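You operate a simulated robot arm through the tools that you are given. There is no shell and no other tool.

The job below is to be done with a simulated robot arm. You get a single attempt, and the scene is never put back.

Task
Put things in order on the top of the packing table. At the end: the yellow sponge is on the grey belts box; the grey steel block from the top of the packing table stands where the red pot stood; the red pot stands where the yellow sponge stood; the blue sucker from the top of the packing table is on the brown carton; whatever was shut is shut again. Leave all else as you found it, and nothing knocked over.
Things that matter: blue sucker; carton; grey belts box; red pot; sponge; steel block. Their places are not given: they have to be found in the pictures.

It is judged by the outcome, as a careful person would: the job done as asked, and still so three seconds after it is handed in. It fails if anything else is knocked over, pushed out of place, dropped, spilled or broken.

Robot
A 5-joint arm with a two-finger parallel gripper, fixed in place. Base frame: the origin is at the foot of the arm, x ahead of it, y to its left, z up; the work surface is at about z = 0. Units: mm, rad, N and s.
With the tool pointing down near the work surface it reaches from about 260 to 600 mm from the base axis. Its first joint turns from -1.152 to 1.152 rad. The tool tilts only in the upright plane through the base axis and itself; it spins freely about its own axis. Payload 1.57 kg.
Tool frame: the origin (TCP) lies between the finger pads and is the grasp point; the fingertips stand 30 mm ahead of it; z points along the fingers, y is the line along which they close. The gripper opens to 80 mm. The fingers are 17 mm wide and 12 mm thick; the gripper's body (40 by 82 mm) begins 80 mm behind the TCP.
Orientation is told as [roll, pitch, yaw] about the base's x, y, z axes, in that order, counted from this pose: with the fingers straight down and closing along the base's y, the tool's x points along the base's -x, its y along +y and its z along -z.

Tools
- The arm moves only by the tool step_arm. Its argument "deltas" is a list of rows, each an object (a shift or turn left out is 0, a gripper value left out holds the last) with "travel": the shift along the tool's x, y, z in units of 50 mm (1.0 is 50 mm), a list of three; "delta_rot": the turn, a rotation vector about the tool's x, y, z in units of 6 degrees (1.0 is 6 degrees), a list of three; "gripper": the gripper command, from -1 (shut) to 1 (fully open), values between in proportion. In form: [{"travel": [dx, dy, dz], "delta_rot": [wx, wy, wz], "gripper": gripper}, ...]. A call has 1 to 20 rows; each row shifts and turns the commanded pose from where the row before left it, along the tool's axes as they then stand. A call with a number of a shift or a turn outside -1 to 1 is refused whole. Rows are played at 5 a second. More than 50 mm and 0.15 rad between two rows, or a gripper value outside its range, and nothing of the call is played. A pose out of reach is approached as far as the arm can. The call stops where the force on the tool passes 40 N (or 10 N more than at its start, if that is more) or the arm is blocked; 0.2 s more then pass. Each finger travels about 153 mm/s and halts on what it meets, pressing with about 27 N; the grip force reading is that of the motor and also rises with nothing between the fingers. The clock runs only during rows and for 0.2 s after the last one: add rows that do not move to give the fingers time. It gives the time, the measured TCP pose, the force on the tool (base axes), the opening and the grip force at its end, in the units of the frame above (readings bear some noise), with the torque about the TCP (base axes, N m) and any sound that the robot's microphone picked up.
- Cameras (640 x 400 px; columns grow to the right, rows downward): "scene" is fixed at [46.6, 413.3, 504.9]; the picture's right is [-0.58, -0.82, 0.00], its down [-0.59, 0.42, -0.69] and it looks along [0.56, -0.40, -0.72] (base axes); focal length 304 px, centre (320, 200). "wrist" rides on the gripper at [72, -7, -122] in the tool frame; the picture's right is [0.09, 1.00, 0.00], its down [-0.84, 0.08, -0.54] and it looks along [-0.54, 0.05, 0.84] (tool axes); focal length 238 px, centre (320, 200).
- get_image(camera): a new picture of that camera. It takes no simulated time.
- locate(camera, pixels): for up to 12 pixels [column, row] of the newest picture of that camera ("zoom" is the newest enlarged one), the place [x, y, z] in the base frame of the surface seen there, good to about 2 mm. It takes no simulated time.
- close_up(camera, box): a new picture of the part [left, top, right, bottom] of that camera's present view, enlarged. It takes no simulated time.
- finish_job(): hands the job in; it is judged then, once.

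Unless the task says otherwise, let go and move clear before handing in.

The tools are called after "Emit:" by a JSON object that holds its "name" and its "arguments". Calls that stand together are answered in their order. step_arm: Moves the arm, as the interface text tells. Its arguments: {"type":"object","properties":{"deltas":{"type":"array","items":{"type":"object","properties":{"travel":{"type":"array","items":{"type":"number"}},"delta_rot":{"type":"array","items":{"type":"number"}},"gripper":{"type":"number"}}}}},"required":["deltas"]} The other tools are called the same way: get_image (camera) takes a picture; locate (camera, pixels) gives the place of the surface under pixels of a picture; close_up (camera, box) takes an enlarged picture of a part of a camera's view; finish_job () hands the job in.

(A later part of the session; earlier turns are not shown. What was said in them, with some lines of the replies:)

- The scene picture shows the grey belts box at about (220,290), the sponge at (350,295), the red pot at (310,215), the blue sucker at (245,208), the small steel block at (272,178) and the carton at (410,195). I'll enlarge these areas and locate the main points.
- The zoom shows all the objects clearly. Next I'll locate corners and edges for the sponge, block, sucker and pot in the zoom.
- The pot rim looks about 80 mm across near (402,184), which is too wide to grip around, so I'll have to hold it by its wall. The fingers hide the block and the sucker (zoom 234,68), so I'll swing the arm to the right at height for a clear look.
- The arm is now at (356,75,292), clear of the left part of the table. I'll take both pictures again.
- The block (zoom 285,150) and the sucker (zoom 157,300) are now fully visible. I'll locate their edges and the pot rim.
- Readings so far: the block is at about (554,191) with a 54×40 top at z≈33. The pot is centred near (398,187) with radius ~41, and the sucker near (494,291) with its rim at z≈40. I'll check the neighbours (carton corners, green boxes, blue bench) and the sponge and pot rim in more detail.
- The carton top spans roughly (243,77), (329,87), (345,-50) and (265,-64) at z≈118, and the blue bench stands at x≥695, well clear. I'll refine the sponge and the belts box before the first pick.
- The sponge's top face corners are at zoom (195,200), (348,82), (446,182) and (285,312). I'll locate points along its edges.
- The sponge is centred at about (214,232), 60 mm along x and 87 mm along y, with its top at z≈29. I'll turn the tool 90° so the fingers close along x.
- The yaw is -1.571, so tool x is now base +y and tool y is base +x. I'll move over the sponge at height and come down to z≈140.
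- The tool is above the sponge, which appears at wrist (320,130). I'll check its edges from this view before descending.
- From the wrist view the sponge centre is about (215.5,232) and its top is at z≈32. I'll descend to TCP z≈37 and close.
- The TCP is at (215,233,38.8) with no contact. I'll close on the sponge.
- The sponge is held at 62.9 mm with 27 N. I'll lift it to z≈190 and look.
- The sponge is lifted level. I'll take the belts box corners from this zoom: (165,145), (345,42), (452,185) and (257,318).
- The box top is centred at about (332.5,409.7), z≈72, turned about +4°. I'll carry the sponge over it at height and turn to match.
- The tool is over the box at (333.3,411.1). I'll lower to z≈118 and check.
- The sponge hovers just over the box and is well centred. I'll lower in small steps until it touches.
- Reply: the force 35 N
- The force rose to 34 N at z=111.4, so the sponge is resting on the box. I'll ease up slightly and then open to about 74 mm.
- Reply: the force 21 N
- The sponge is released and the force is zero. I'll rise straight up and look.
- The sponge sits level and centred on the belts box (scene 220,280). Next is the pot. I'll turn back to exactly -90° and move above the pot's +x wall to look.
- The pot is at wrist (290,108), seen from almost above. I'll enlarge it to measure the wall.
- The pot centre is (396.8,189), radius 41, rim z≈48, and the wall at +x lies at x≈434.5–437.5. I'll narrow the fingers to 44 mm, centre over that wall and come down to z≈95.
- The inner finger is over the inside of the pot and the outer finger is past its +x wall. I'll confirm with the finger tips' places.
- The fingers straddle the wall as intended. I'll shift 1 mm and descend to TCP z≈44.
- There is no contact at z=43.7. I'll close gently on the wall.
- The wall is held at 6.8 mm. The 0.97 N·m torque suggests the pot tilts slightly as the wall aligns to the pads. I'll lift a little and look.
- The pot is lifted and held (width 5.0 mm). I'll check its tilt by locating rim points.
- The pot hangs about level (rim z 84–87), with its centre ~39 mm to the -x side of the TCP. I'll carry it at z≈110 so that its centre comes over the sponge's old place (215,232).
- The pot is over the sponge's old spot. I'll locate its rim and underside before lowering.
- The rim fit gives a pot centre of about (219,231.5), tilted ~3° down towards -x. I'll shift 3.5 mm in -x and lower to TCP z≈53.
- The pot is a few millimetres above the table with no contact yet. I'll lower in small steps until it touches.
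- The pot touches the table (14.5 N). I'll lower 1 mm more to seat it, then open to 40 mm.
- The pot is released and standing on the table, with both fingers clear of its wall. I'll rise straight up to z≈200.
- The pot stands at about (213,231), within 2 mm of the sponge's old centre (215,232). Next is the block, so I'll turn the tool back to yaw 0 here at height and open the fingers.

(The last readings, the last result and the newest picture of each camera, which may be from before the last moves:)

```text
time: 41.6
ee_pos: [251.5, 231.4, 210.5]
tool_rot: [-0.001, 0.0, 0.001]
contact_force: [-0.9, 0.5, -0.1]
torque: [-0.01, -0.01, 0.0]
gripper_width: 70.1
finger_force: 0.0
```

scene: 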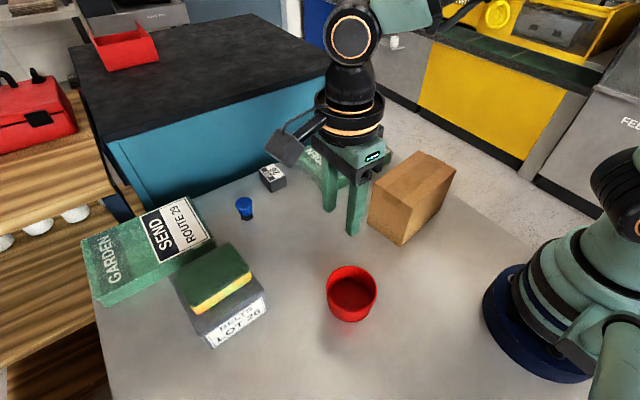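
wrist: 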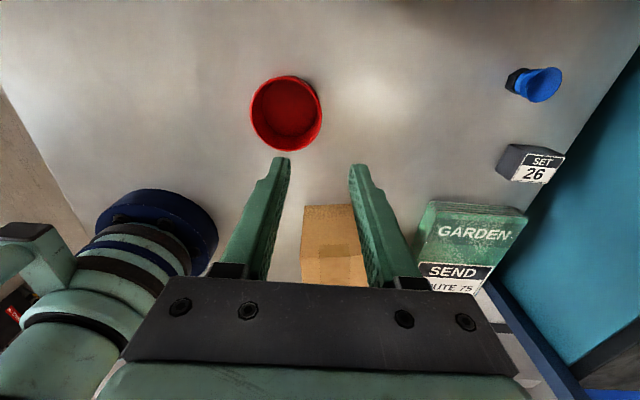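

The yaw is back to 0 and the fingers are at 70 mm. I'll move above the block near (554,191) while lowering a little.

Emit:
{"name": "step_arm", "arguments": {"deltas": [{"travel": [-0.6, -0.08, 0]}, {"travel": [-0.86, -0.114, 0]}, {"travel": [-0.86, -0.114, 0]}, {"travel": [-0.86, -0.114, 0.2]}, {"travel": [-0.86, -0.114, 0.3]}, {"travel": [-0.86, -0.114, 0.4]}, {"travel": [-0.7, -0.1, 0.4]}, {"travel": [-0.4, -0.05, 0.2]}, {}, {}]}}

Emit:
{"name": "get_image", "arguments": {"camera": "wrist"}}

Emit:
{"name": "get_image", "arguments": {"camera": "scene"}}

```text
time: 43.8
ee_pos: [551.8, 191.4, 136.2]
tool_rot: [-0.001, 0.0, 0.001]
contact_force: [1.0, -0.1, 0.9]
torque: [0.0, -0.03, 0.03]
gripper_width: 70.2
finger_force: 0.1
```

```text
taken
```

wrist: 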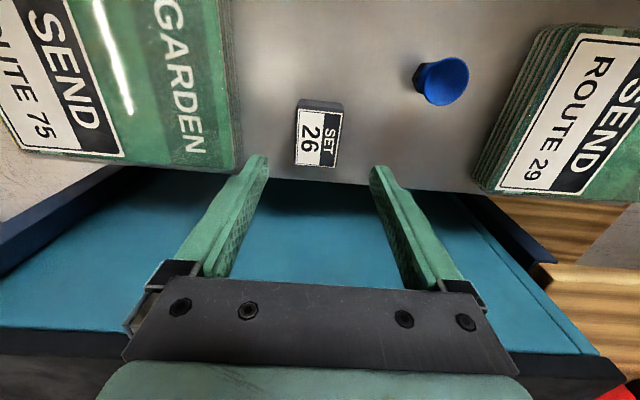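

```text
taken
```

scene: 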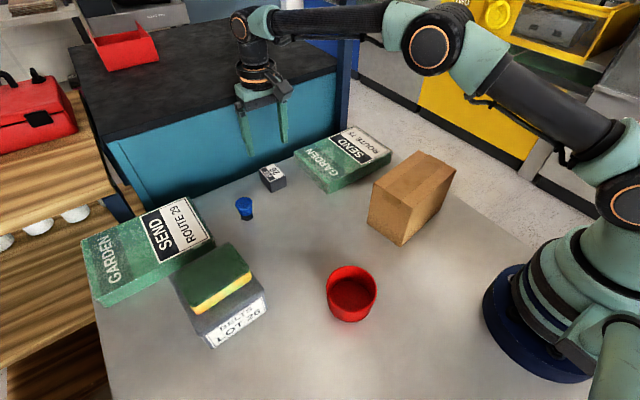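

The tool is above the block (wrist 319,135). I'll check the block's edges from here before descending.

Emit:
{"name": "locate", "arguments": {"camera": "wrist", "pixels": [[299, 112], [341, 114], [333, 165], [297, 162], [298, 136], [338, 138], [318, 137], [318, 101], [240, 150], [320, 178]]}}

```text
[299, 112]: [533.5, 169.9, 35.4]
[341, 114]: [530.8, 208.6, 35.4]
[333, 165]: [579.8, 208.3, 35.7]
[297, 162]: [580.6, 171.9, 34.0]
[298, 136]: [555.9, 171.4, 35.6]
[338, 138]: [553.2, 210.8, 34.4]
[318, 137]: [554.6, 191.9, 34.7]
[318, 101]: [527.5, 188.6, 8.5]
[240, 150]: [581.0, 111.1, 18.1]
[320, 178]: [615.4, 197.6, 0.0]
```

The block centre is (555,191) with y from 171 to 211, right between the fingers. I'll descend to TCP z≈37 and then close.

Emit:
{"name": "step_arm", "arguments": {"deltas": [{"travel": [-0.04, 0, 0.5]}, {"travel": [0, 0, 0.6]}, {"travel": [0, 0, 0.5]}, {"travel": [0, 0, 0.37]}, {}, {}]}}

```text
time: 45.2
ee_pos: [556.0, 193.2, 37.1]
tool_rot: [0.001, -0.001, 0.002]
contact_force: [0.3, -0.4, 0.6]
torque: [-0.01, 0.02, 0.02]
gripper_width: 70.0
finger_force: 0.0
```

Emit:
{"name": "step_arm", "arguments": {"deltas": [{"gripper": 0.3}, {"gripper": 0.1}, {"gripper": -0.1}, {"gripper": -1}, {"gripper": -1}, {"gripper": -1}]}}

```text
time: 46.6
ee_pos: [554.9, 193.1, 35.4]
tool_rot: [0.001, 0.0, 0.0]
contact_force: [-0.3, -1.9, 0.4]
torque: [-0.07, 0.06, 0.04]
gripper_width: 44.9
finger_force: 27.0
```

The block is held at 44.9 mm with 27 N. I'll lift it gently to z≈110.

Emit:
{"name": "step_arm", "arguments": {"deltas": [{"travel": [0, 0, -0.1]}, {"travel": [0, 0, -0.2]}, {"travel": [0, 0, -0.4]}, {"travel": [0, 0, -0.4]}, {"travel": [0, 0, -0.4]}, {}, {}]}}

Emit:
{"name": "close_up", "arguments": {"camera": "scene", "box": [190, 80, 370, 230]}}

Emit:
{"name": "get_image", "arguments": {"camera": "wrist"}}

```text
time: 48.2
ee_pos: [552.6, 193.1, 111.1]
tool_rot: [0.001, 0.0, -0.001]
contact_force: [-0.5, -0.2, -4.5]
torque: [0.01, -0.02, 0.0]
gripper_width: 44.3
finger_force: 26.9
```

```text
2.67 times, centred on (280, 155) of scene
```

zoom: 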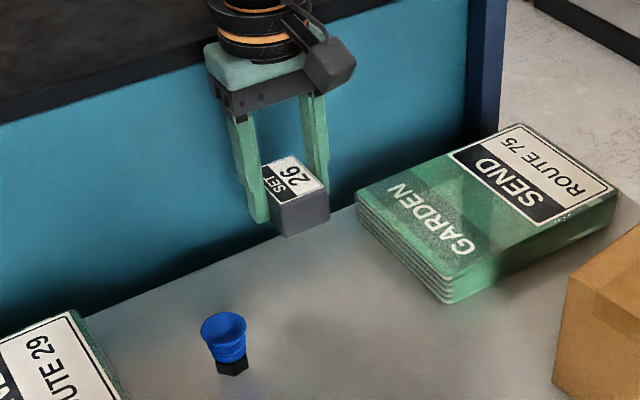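

```text
taken
```

wrist: 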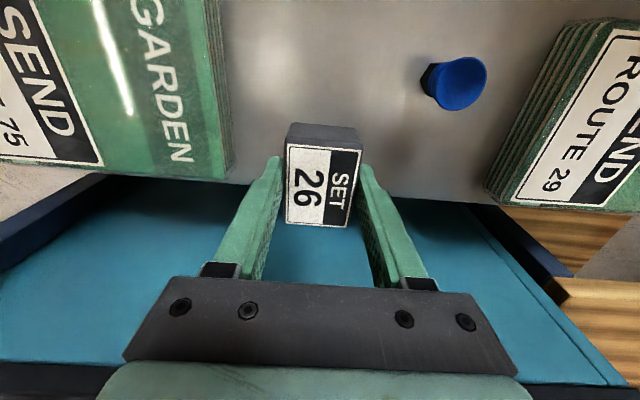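

The block (about 4.5 N) is held level. I'll carry it to the pot's old place, centred at (396.8,189).

Emit:
{"name": "step_arm", "arguments": {"deltas": [{"travel": [0.4, -0.01, 0]}, {"travel": [0.7, -0.02, 0]}, {"travel": [0.7, -0.02, 0]}, {"travel": [0.7, -0.02, 0]}, {"travel": [0.4, -0.01, 0]}, {"travel": [0.2, 0, 0]}, {}, {}]}}

Emit:
{"name": "get_image", "arguments": {"camera": "wrist"}}

Emit:
{"name": "get_image", "arguments": {"camera": "scene"}}

```text
time: 50.0
ee_pos: [398.8, 188.0, 111.6]
tool_rot: [-0.001, -0.002, 0.001]
contact_force: [0.9, -0.4, -3.2]
torque: [0.0, 0.01, 0.01]
gripper_width: 44.9
finger_force: 27.2
```

```text
taken
```

wrist: 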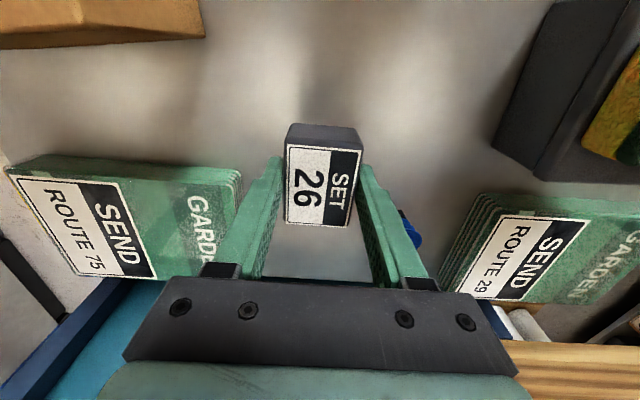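

```text
taken
```

scene: 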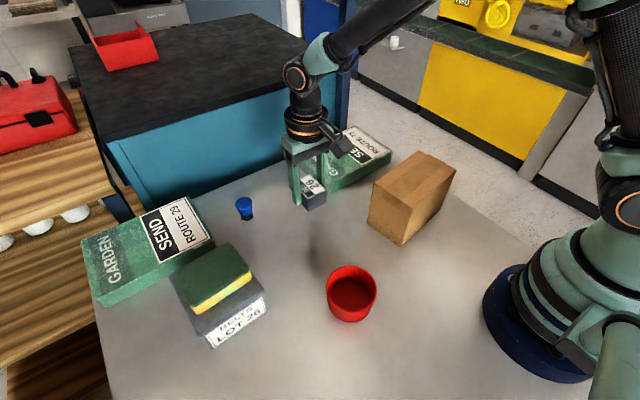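

Emit:
{"name": "locate", "arguments": {"camera": "wrist", "pixels": [[288, 148], [358, 154], [345, 225], [287, 218], [318, 185], [290, 128], [355, 132]]}}

```text
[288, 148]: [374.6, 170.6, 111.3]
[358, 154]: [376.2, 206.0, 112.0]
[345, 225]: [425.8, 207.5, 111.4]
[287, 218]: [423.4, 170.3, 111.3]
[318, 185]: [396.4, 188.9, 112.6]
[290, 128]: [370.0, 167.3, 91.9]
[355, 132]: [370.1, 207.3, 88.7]
```

The held block's centre is about (399,189). I'll shift 1.5 mm and lower to TCP z≈40.

Emit:
{"name": "step_arm", "arguments": {"deltas": [{"travel": [0.03, 0.01, 0.4]}, {"travel": [0, 0, 0.4]}, {"travel": [0, 0, 0.35]}, {"travel": [0, 0, 0.25]}, {}, {}]}}

```text
time: 51.4
ee_pos: [397.3, 188.3, 43.3]
tool_rot: [0.001, -0.001, 0.001]
contact_force: [1.2, 0.2, -4.4]
torque: [-0.03, -0.01, 0.0]
gripper_width: 44.6
finger_force: 26.8
```

Emit:
{"name": "step_arm", "arguments": {"deltas": [{"travel": [0, 0, 0.05]}, {"travel": [0, 0, 0.04]}, {}, {}]}}

```text
time: 52.4
ee_pos: [397.0, 189.0, 37.6]
tool_rot: [0.001, 0.001, 0.001]
contact_force: [-0.8, -0.4, -5.0]
torque: [0.03, 0.0, -0.01]
gripper_width: 44.8
finger_force: 27.3
```

The block still hangs freely at z=37.6 (force -5 N). I'll go down another couple of millimetres.

Emit:
{"name": "step_arm", "arguments": {"deltas": [{"travel": [0, 0, 0.02]}, {"travel": [0, 0, 0.02]}, {}, {}]}}

```text
time: 53.4
ee_pos: [396.9, 188.0, 36.2]
tool_rot: [0.001, 0.0, 0.0]
contact_force: [-3.6, -1.8, 8.1]
torque: [-0.05, 0.03, 0.0]
gripper_width: 44.6
finger_force: 27.5
```

The force is now +8 N, so the block is on the table. I'll open the fingers to 66 mm.

Emit:
{"name": "step_arm", "arguments": {"deltas": [{"gripper": 0.2}, {"gripper": 0.4}, {"gripper": 0.65}, {}, {}]}}

```text
time: 54.6
ee_pos: [397.6, 188.6, 35.0]
tool_rot: [0.0, 0.0, 0.0]
contact_force: [-0.6, 0.1, -0.3]
torque: [0.01, 0.0, 0.01]
gripper_width: 65.8
finger_force: 0.0
```

Released. I'll rise straight up and check the block.

Emit:
{"name": "step_arm", "arguments": {"deltas": [{"travel": [0, 0, -0.3]}, {"travel": [0, 0, -0.6]}, {"travel": [0, 0, -0.8]}, {"travel": [0, 0, -0.8]}, {"travel": [0, 0, -0.5]}, {}, {}]}}

Emit:
{"name": "get_image", "arguments": {"camera": "wrist"}}

Emit:
{"name": "get_image", "arguments": {"camera": "scene"}}

```text
time: 56.2
ee_pos: [398.0, 189.6, 185.3]
tool_rot: [0.0, 0.0, -0.001]
contact_force: [-0.2, 0.4, -0.6]
torque: [0.01, 0.05, -0.02]
gripper_width: 66.2
finger_force: 0.0
```

```text
taken
```

wrist: 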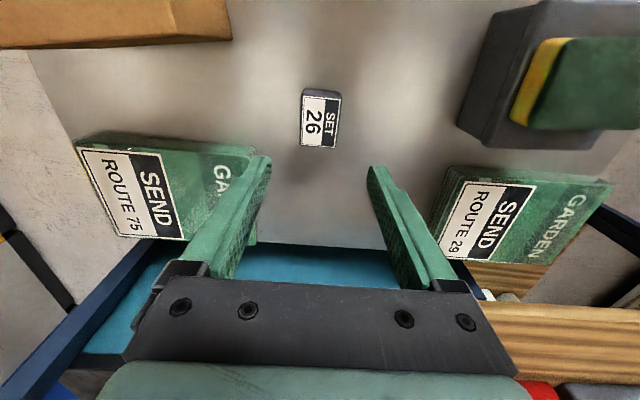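

```text
taken
```

scene: 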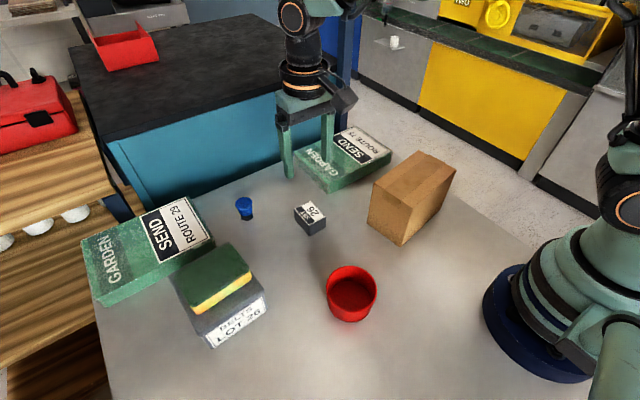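

The block stands at the pot's old place (scene 310,218). Next is the sucker near (494,291), and I'll move above it.

Emit:
{"name": "step_arm", "arguments": {"deltas": [{"travel": [-0.4, 0.42, 0]}, {"travel": [-0.5, 0.53, 0]}, {"travel": [-0.5, 0.53, 0.2]}, {"travel": [-0.4, 0.42, 0.4]}, {"travel": [-0.12, 0.13, 0.5]}, {}, {}]}}

Emit:
{"name": "get_image", "arguments": {"camera": "wrist"}}

Emit:
{"name": "close_up", "arguments": {"camera": "scene", "box": [200, 130, 340, 250]}}

```text
time: 57.8
ee_pos: [493.5, 289.3, 129.3]
tool_rot: [-0.001, 0.001, 0.0]
contact_force: [-1.2, 0.2, 0.9]
torque: [0.01, -0.01, -0.02]
gripper_width: 66.0
finger_force: 0.0
```

```text
taken
```

wrist: 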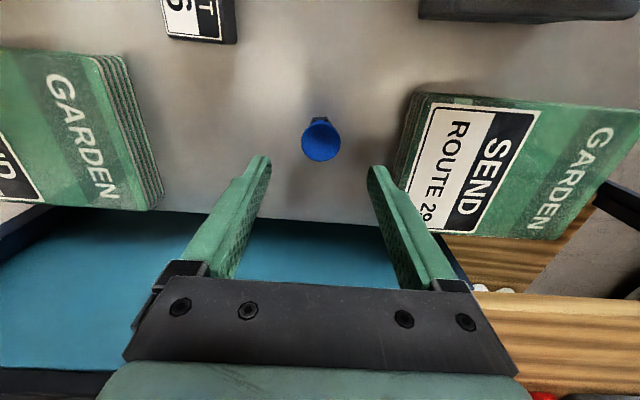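

```text
3.33 times, centred on (270, 190) of scene
```

zoom: 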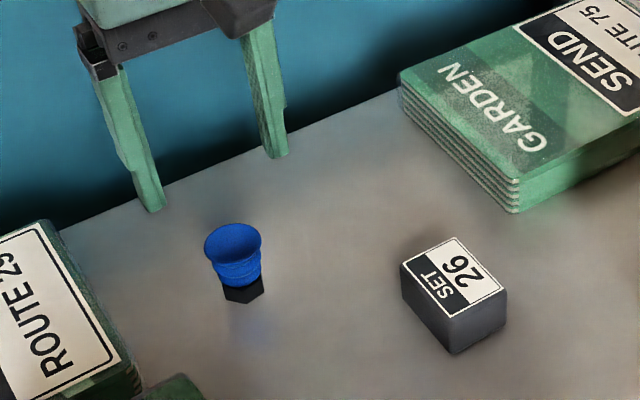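

The sucker is between the fingers (wrist 320,140). I'll locate its rim and the green box's nearest edge.

Emit:
{"name": "close_up", "arguments": {"camera": "wrist", "box": [270, 100, 370, 180]}}

Emit:
{"name": "locate", "arguments": {"camera": "wrist", "pixels": [[303, 140], [338, 140], [321, 119], [320, 158], [320, 142], [395, 170], [398, 150], [412, 180]]}}

```text
5.00 times, centred on (320, 140) of wrist
```

zoom: 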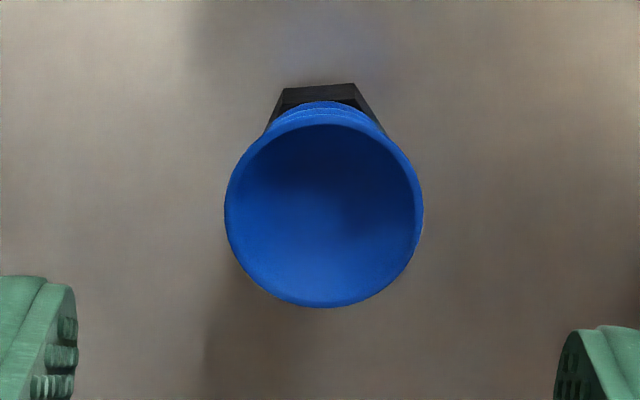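

```text
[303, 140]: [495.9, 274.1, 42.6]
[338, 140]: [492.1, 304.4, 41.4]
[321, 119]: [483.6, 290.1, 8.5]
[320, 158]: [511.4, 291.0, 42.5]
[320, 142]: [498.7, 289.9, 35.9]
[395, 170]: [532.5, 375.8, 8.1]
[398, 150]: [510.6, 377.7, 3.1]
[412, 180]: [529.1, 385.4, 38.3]
```

The sucker's axis is at about (494.5,290), with its rim at z≈42 and ~34 mm across, and the nearest green box is at y≥376. I'll descend to TCP z≈38.

Emit:
{"name": "step_arm", "arguments": {"deltas": [{"travel": [-0.02, 0.015, 0.5]}, {"travel": [0, 0, 0.5]}, {"travel": [0, 0, 0.5]}, {"travel": [0, 0, 0.31]}, {}, {}]}}

Emit:
{"name": "close_up", "arguments": {"camera": "scene", "box": [190, 140, 310, 240]}}

```text
time: 59.2
ee_pos: [495.7, 290.0, 38.9]
tool_rot: [0.001, -0.001, -0.002]
contact_force: [0.6, -0.6, 0.0]
torque: [0.06, 0.02, 0.0]
gripper_width: 66.0
finger_force: 0.0
```

```text
4.00 times, centred on (250, 190) of scene
```

zoom: 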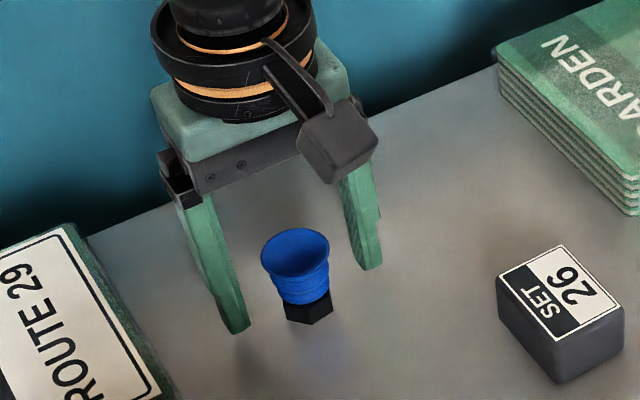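

The fingers straddle the sucker with even gaps. I'll close in steps.

Emit:
{"name": "step_arm", "arguments": {"deltas": [{"gripper": 0.3}, {"gripper": 0.1}, {"gripper": 0.0}, {"gripper": -0.1}, {"gripper": -0.2}, {"gripper": -0.2}]}}

Emit:
{"name": "close_up", "arguments": {"camera": "scene", "box": [190, 140, 310, 240]}}

```text
time: 60.6
ee_pos: [495.2, 289.4, 40.1]
tool_rot: [0.0, 0.0, 0.001]
contact_force: [0.1, 0.1, 0.8]
torque: [0.0, 0.0, 0.02]
gripper_width: 35.1
finger_force: 27.4
```

```text
4.00 times, centred on (250, 190) of scene
```

zoom: 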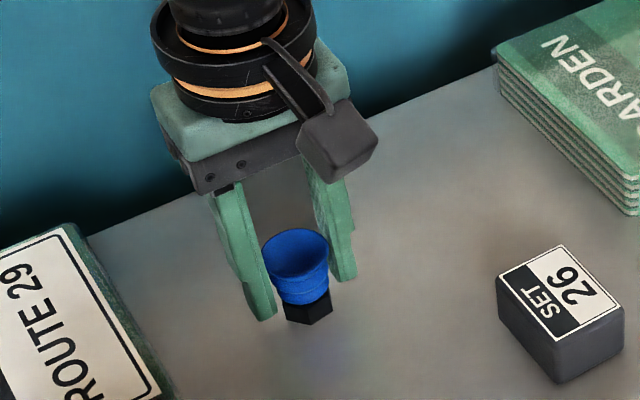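

The sucker is held by its rim (35.1 mm, 27 N). I'll lift slowly and check that it hangs upright.

Emit:
{"name": "step_arm", "arguments": {"deltas": [{"gripper": -0.5}, {"travel": [0, 0, -0.1]}, {"travel": [0, 0, -0.2]}, {"travel": [0, 0, -0.3]}, {"travel": [0, 0, -0.4]}, {}, {}]}}

Emit:
{"name": "close_up", "arguments": {"camera": "scene", "box": [190, 110, 310, 220]}}

Emit:
{"name": "get_image", "arguments": {"camera": "wrist"}}

```text
time: 62.2
ee_pos: [494.5, 289.1, 90.2]
tool_rot: [0.001, 0.003, 0.0]
contact_force: [1.0, -0.2, -0.6]
torque: [-0.01, 0.01, -0.03]
gripper_width: 35.3
finger_force: 27.0
```

```text
3.64 times, centred on (250, 165) of scene
```

zoom: 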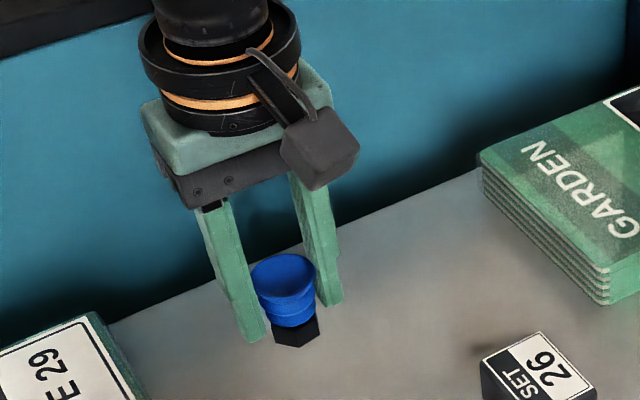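

```text
taken
```

wrist: 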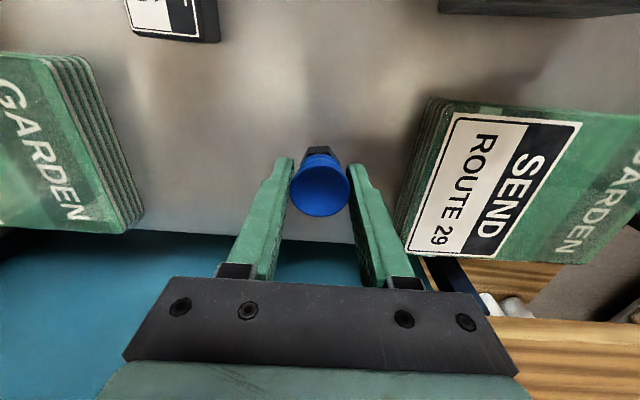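

The sucker hangs upright between the pads. I'll raise it to z≈240 and carry it over the carton's centre near (295,12).

Emit:
{"name": "step_arm", "arguments": {"deltas": [{"travel": [0, 0, -0.5]}, {"travel": [0, 0, -0.75]}, {"travel": [0, 0, -0.75]}, {"travel": [0, 0, -0.75]}, {"travel": [0, 0, -0.25]}, {}]}}

```text
time: 63.6
ee_pos: [495.2, 292.4, 240.0]
tool_rot: [-0.002, 0.0, -0.001]
contact_force: [0.4, 0.3, -1.0]
torque: [-0.01, 0.03, 0.03]
gripper_width: 35.1
finger_force: 27.0
```

Emit:
{"name": "step_arm", "arguments": {"deltas": [{"travel": [0.25, -0.35, 0]}, {"travel": [0.4, -0.56, 0]}, {"travel": [0.4, -0.56, 0]}, {"travel": [0.4, -0.56, 0]}, {"travel": [0.4, -0.56, 0]}, {"travel": [0.4, -0.56, 0]}, {"travel": [0.4, -0.56, 0]}, {"travel": [0.4, -0.56, 0]}, {"travel": [0.4, -0.56, 0]}, {"travel": [0.4, -0.56, 0]}, {"travel": [0.15, -0.2, 0]}, {}, {}]}}

Emit:
{"name": "get_image", "arguments": {"camera": "scene"}}

Emit:
{"name": "get_image", "arguments": {"camera": "wrist"}}

```text
time: 66.4
ee_pos: [293.8, 9.7, 239.7]
tool_rot: [-0.002, -0.001, -0.001]
contact_force: [0.6, -0.5, -0.7]
torque: [-0.02, 0.0, 0.01]
gripper_width: 35.2
finger_force: 26.7
```

```text
taken
```

scene: 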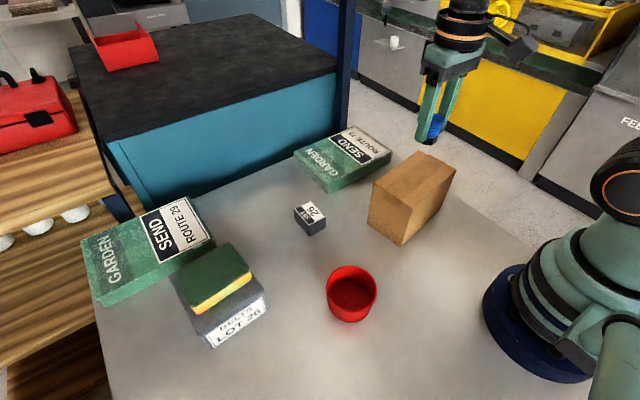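

```text
taken
```

wrist: 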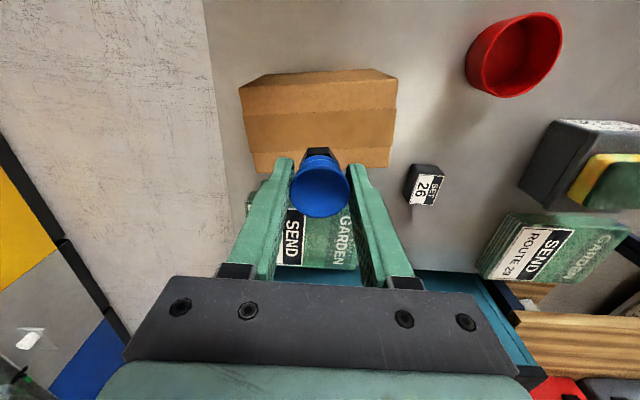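

The tool is over the carton. I'll locate the carton's top corners in this wrist view to confirm its centre.

Emit:
{"name": "locate", "arguments": {"camera": "wrist", "pixels": [[242, 92], [394, 84], [387, 163], [257, 168], [320, 120], [280, 100], [370, 150], [280, 145], [318, 150]]}}

Emit:
{"name": "close_up", "arguments": {"camera": "scene", "box": [350, 110, 480, 260]}}

```text
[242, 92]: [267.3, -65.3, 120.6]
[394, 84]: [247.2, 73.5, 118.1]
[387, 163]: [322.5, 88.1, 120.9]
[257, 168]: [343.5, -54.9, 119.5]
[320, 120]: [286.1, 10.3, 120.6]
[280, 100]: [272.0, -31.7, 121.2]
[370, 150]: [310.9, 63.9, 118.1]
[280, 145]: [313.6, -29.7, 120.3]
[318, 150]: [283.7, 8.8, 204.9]
```

```text
2.67 times, centred on (415, 185) of scene
```

zoom: 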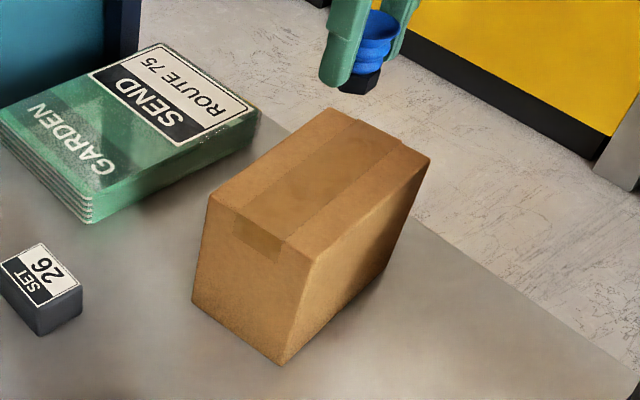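

The carton top is centred at (295,10), z≈120, directly under the sucker. I'll lower to TCP z≈168.

Emit:
{"name": "step_arm", "arguments": {"deltas": [{"travel": [-0.02, 0.01, 0.4]}, {"travel": [0, 0, 0.4]}, {"travel": [0, 0, 0.4]}, {"travel": [0, 0, 0.24]}, {}, {}]}}

Emit:
{"name": "close_up", "arguments": {"camera": "scene", "box": [350, 110, 480, 260]}}

```text
time: 67.8
ee_pos: [295.5, 13.2, 168.2]
tool_rot: [0.0, 0.0, 0.0]
contact_force: [0.3, 0.4, -0.8]
torque: [0.02, 0.01, 0.01]
gripper_width: 35.0
finger_force: 26.9
```

```text
2.67 times, centred on (415, 185) of scene
```

zoom: 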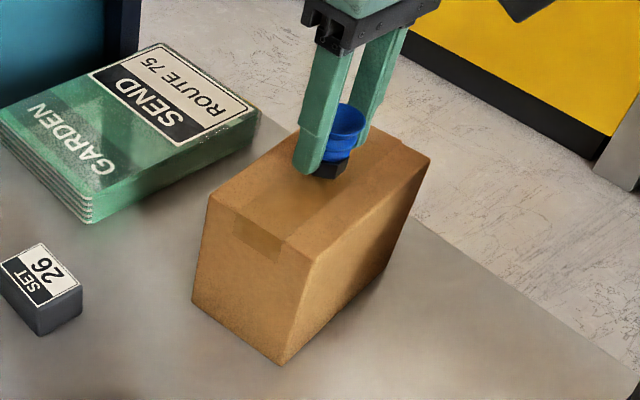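

The sucker hovers a few millimetres above the carton. I'll lower in small steps until it touches.

Emit:
{"name": "step_arm", "arguments": {"deltas": [{"travel": [0, 0, 0.05]}, {"travel": [0, 0, 0.04]}, {}, {}]}}

```text
time: 68.8
ee_pos: [293.8, 11.2, 163.1]
tool_rot: [-0.001, 0.0, 0.0]
contact_force: [1.0, 0.9, -0.6]
torque: [0.0, -0.01, 0.0]
gripper_width: 35.1
finger_force: 27.3
```

Emit:
{"name": "step_arm", "arguments": {"deltas": [{"travel": [0, 0, 0.03]}, {}, {"travel": [0, 0, 0.02]}, {}, {}]}}

```text
time: 70.0
ee_pos: [295.2, 11.8, 160.0]
tool_rot: [-0.002, 0.001, 0.0]
contact_force: [-0.5, 0.2, 0.2]
torque: [-0.01, -0.01, -0.02]
gripper_width: 35.2
finger_force: 27.1
```

The force is close to zero at z=160. I'll go down 1–2 mm more to confirm contact.

Emit:
{"name": "step_arm", "arguments": {"deltas": [{"travel": [0, 0, 0.02]}, {}, {}]}}

Emit:
{"name": "close_up", "arguments": {"camera": "scene", "box": [380, 120, 460, 190]}}

```text
time: 70.8
ee_pos: [295.5, 11.5, 159.9]
tool_rot: [0.0, 0.0, 0.001]
contact_force: [-0.9, 0.8, 0.9]
torque: [0.03, 0.03, -0.04]
gripper_width: 34.9
finger_force: 27.2
```

```text
5.71 times, centred on (420, 155) of scene
```

zoom: 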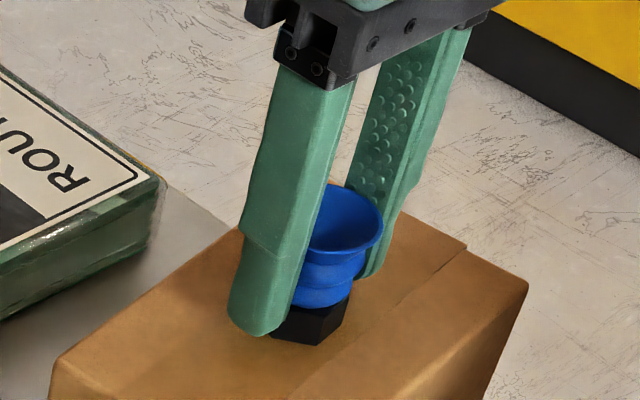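

Emit:
{"name": "step_arm", "arguments": {"deltas": [{"travel": [0, 0, 0.02]}, {}, {}]}}

```text
time: 71.6
ee_pos: [295.0, 11.8, 159.3]
tool_rot: [0.001, -0.002, 0.001]
contact_force: [-2.4, -5.1, 15.4]
torque: [-0.01, 0.1, 0.01]
gripper_width: 35.1
finger_force: 27.5
```

The force of 15 N shows the sucker is seated on the carton. I'll ease up 0.5 mm and open slowly to about 60 mm.

Emit:
{"name": "step_arm", "arguments": {"deltas": [{"travel": [0, 0, -0.012]}, {}, {"gripper": 0.0}, {"gripper": 0.15}, {"gripper": 0.3}, {"gripper": 0.5}, {}, {}]}}

Emit:
{"name": "close_up", "arguments": {"camera": "scene", "box": [380, 120, 460, 190]}}

```text
time: 73.4
ee_pos: [294.2, 11.9, 159.6]
tool_rot: [0.0, -0.001, -0.001]
contact_force: [0.4, 0.2, -0.6]
torque: [-0.01, 0.02, 0.0]
gripper_width: 60.0
finger_force: 0.0
```

```text
5.71 times, centred on (420, 155) of scene
```

zoom: 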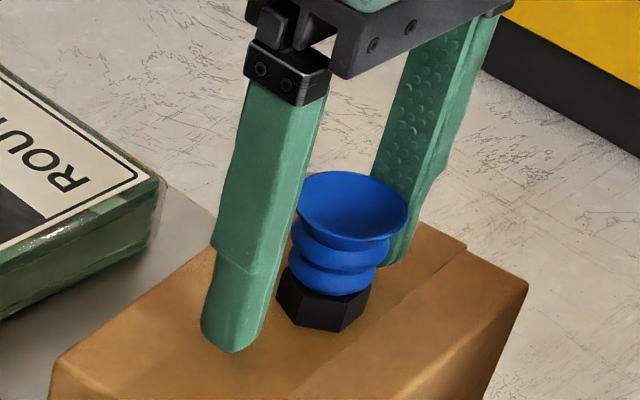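

The sucker stands upright on the carton with both fingers clear. I'll rise straight up and move away from the table's objects.

Emit:
{"name": "step_arm", "arguments": {"deltas": [{"travel": [0, 0, -0.3]}, {"travel": [0, 0, -0.6]}, {"travel": [0, 0, -0.8]}, {"travel": [0, 0, -0.8]}, {"travel": [-0.3, 0, -0.2]}, {}, {}]}}

Emit:
{"name": "get_image", "arguments": {"camera": "scene"}}

Emit:
{"name": "get_image", "arguments": {"camera": "wrist"}}

```text
time: 75.0
ee_pos: [310.0, 8.9, 296.8]
tool_rot: [0.001, 0.0, -0.001]
contact_force: [-0.2, -0.1, 0.1]
torque: [0.01, 0.02, -0.03]
gripper_width: 59.9
finger_force: 0.0
```

```text
taken
```

scene: 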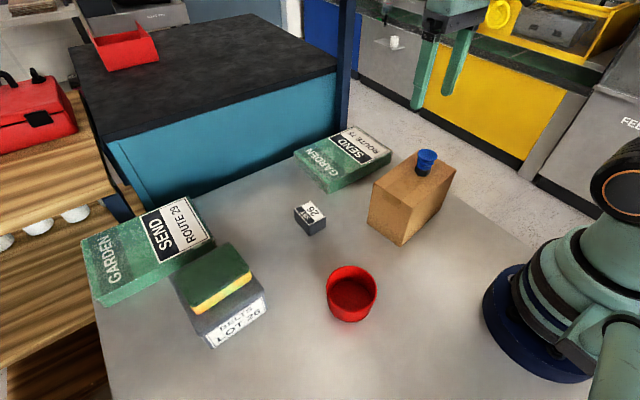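

```text
taken
```

wrist: 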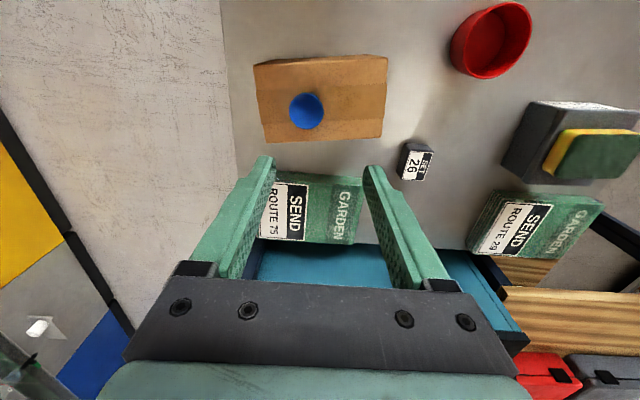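

The scene shows all four items in their new places. I'll check their positions once more before handing in.

Emit:
{"name": "close_up", "arguments": {"camera": "scene", "box": [160, 130, 480, 330]}}

Emit:
{"name": "locate", "arguments": {"camera": "scene", "pixels": [[311, 210], [309, 229], [351, 300], [328, 283], [375, 283], [225, 275], [427, 153], [410, 244], [371, 215], [404, 195]]}}

```text
2.00 times, centred on (320, 230) of scene
```

zoom: 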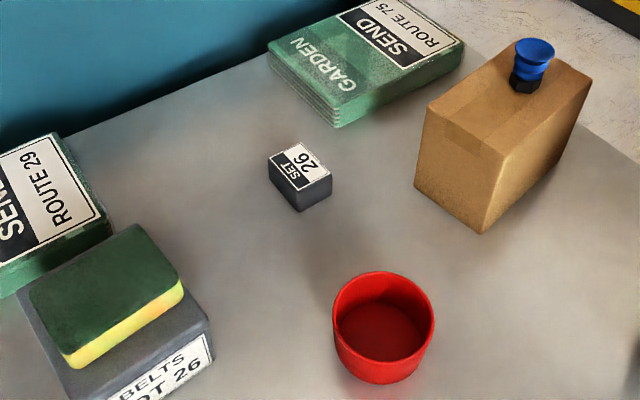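

```text
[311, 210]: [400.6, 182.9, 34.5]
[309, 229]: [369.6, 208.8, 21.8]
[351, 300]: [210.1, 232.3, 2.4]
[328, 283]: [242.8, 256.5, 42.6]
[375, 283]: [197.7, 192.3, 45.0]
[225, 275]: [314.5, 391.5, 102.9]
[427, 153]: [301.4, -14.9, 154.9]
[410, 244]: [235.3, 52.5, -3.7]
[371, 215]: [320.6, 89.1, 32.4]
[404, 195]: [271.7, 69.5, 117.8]
```

The scene reading for the sucker (427,153) gives y≈-15, a bit off from where I released it. I'll check its place from the wrist view.

Emit:
{"name": "close_up", "arguments": {"camera": "wrist", "box": [246, 45, 396, 155]}}

Emit:
{"name": "locate", "arguments": {"camera": "wrist", "pixels": [[291, 111], [321, 111], [306, 96], [306, 126], [306, 111], [258, 70], [384, 62], [380, 134], [266, 140]]}}

Emit:
{"name": "close_up", "arguments": {"camera": "scene", "box": [380, 130, 470, 200]}}

```text
3.64 times, centred on (321, 100) of wrist
```

zoom: 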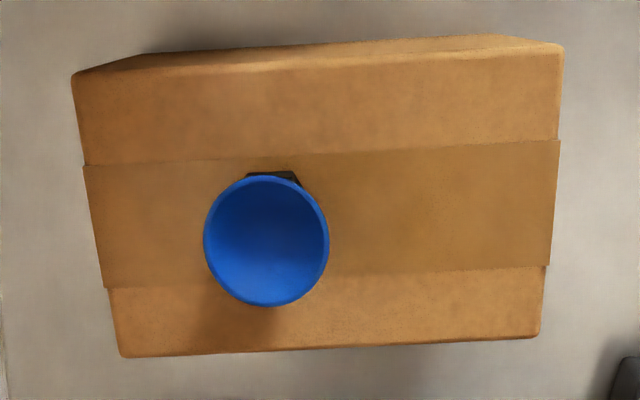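

```text
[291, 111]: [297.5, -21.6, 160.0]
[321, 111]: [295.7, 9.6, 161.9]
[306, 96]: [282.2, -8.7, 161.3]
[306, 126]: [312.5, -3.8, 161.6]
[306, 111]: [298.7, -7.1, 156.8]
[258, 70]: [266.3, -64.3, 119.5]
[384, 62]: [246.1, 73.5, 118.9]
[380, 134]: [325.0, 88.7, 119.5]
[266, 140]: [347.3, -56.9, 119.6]
```

```text
5.71 times, centred on (425, 165) of scene
```

zoom: 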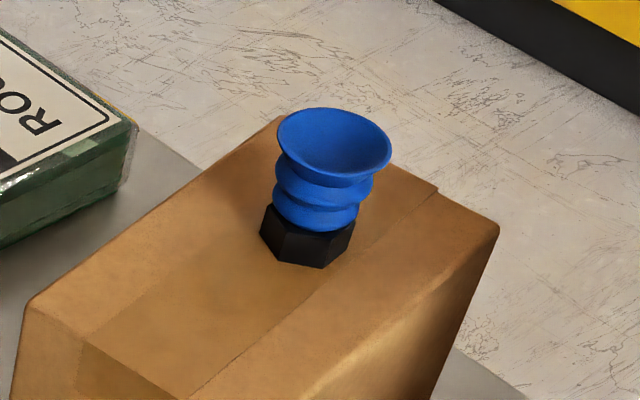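

The sucker stands upright at about (297,-6) on the carton (rim z≈161). It shifted slightly with a finger as I opened, but it is well inside the top face. I'll let some time pass and check that nothing moves.

Emit:
{"name": "step_arm", "arguments": {"deltas": [{"travel": [-0.6, 0.4, 0]}, {"travel": [-0.6, 0.4, 0]}, {}, {}, {}, {}, {}, {}, {}, {}, {}, {}, {}, {}, {}, {}]}}

Emit:
{"name": "get_image", "arguments": {"camera": "scene"}}

Emit:
{"name": "close_up", "arguments": {"camera": "scene", "box": [380, 130, 470, 200]}}

```text
time: 78.4
ee_pos: [371.3, 50.5, 294.4]
tool_rot: [-0.003, -0.001, -0.001]
contact_force: [0.2, -0.6, 0.5]
torque: [-0.02, -0.01, 0.02]
gripper_width: 60.1
finger_force: 0.1
```

```text
taken
```

scene: 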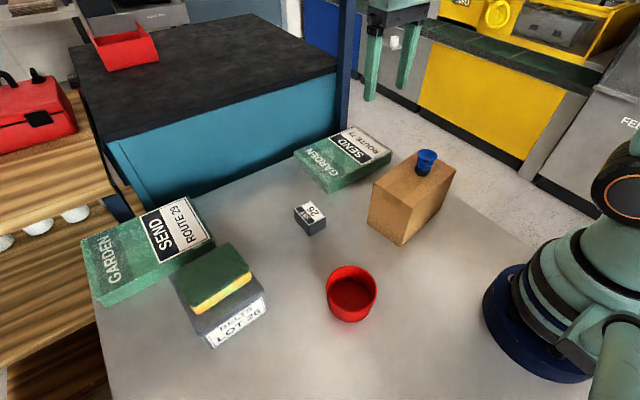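

```text
5.71 times, centred on (425, 165) of scene
```

zoom: 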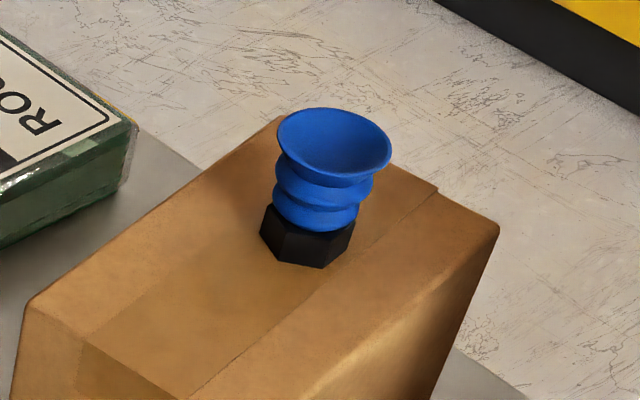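

The sucker has not moved after three seconds. The sponge is on the belts box, the block and pot stand in their asked places, the green boxes and carton are where they were, and the arm is clear. I'm handing the job in.

Emit:
{"name": "finish_job", "arguments": {}}

```text
The job is handed in.
```

The job is handed in, and the last pictures show all four items where you asked:

- **Yellow sponge:** it lies flat and centred on the grey belts box.
- **Red pot:** it stands where the sponge was, within about 2 mm.
- **Steel block:** it stands where the pot was, at about (398, 189).
- **Blue sucker:** it stands upright on the brown carton. A finger dragged it about 17 mm to one side as I let go, but it is still well inside the carton's top and did not move over the next three seconds.

I opened nothing, so there was nothing to shut again. The carton and belts box are where they were, the two green boxes look unmoved, nothing was knocked over, and the arm is clear of everything.
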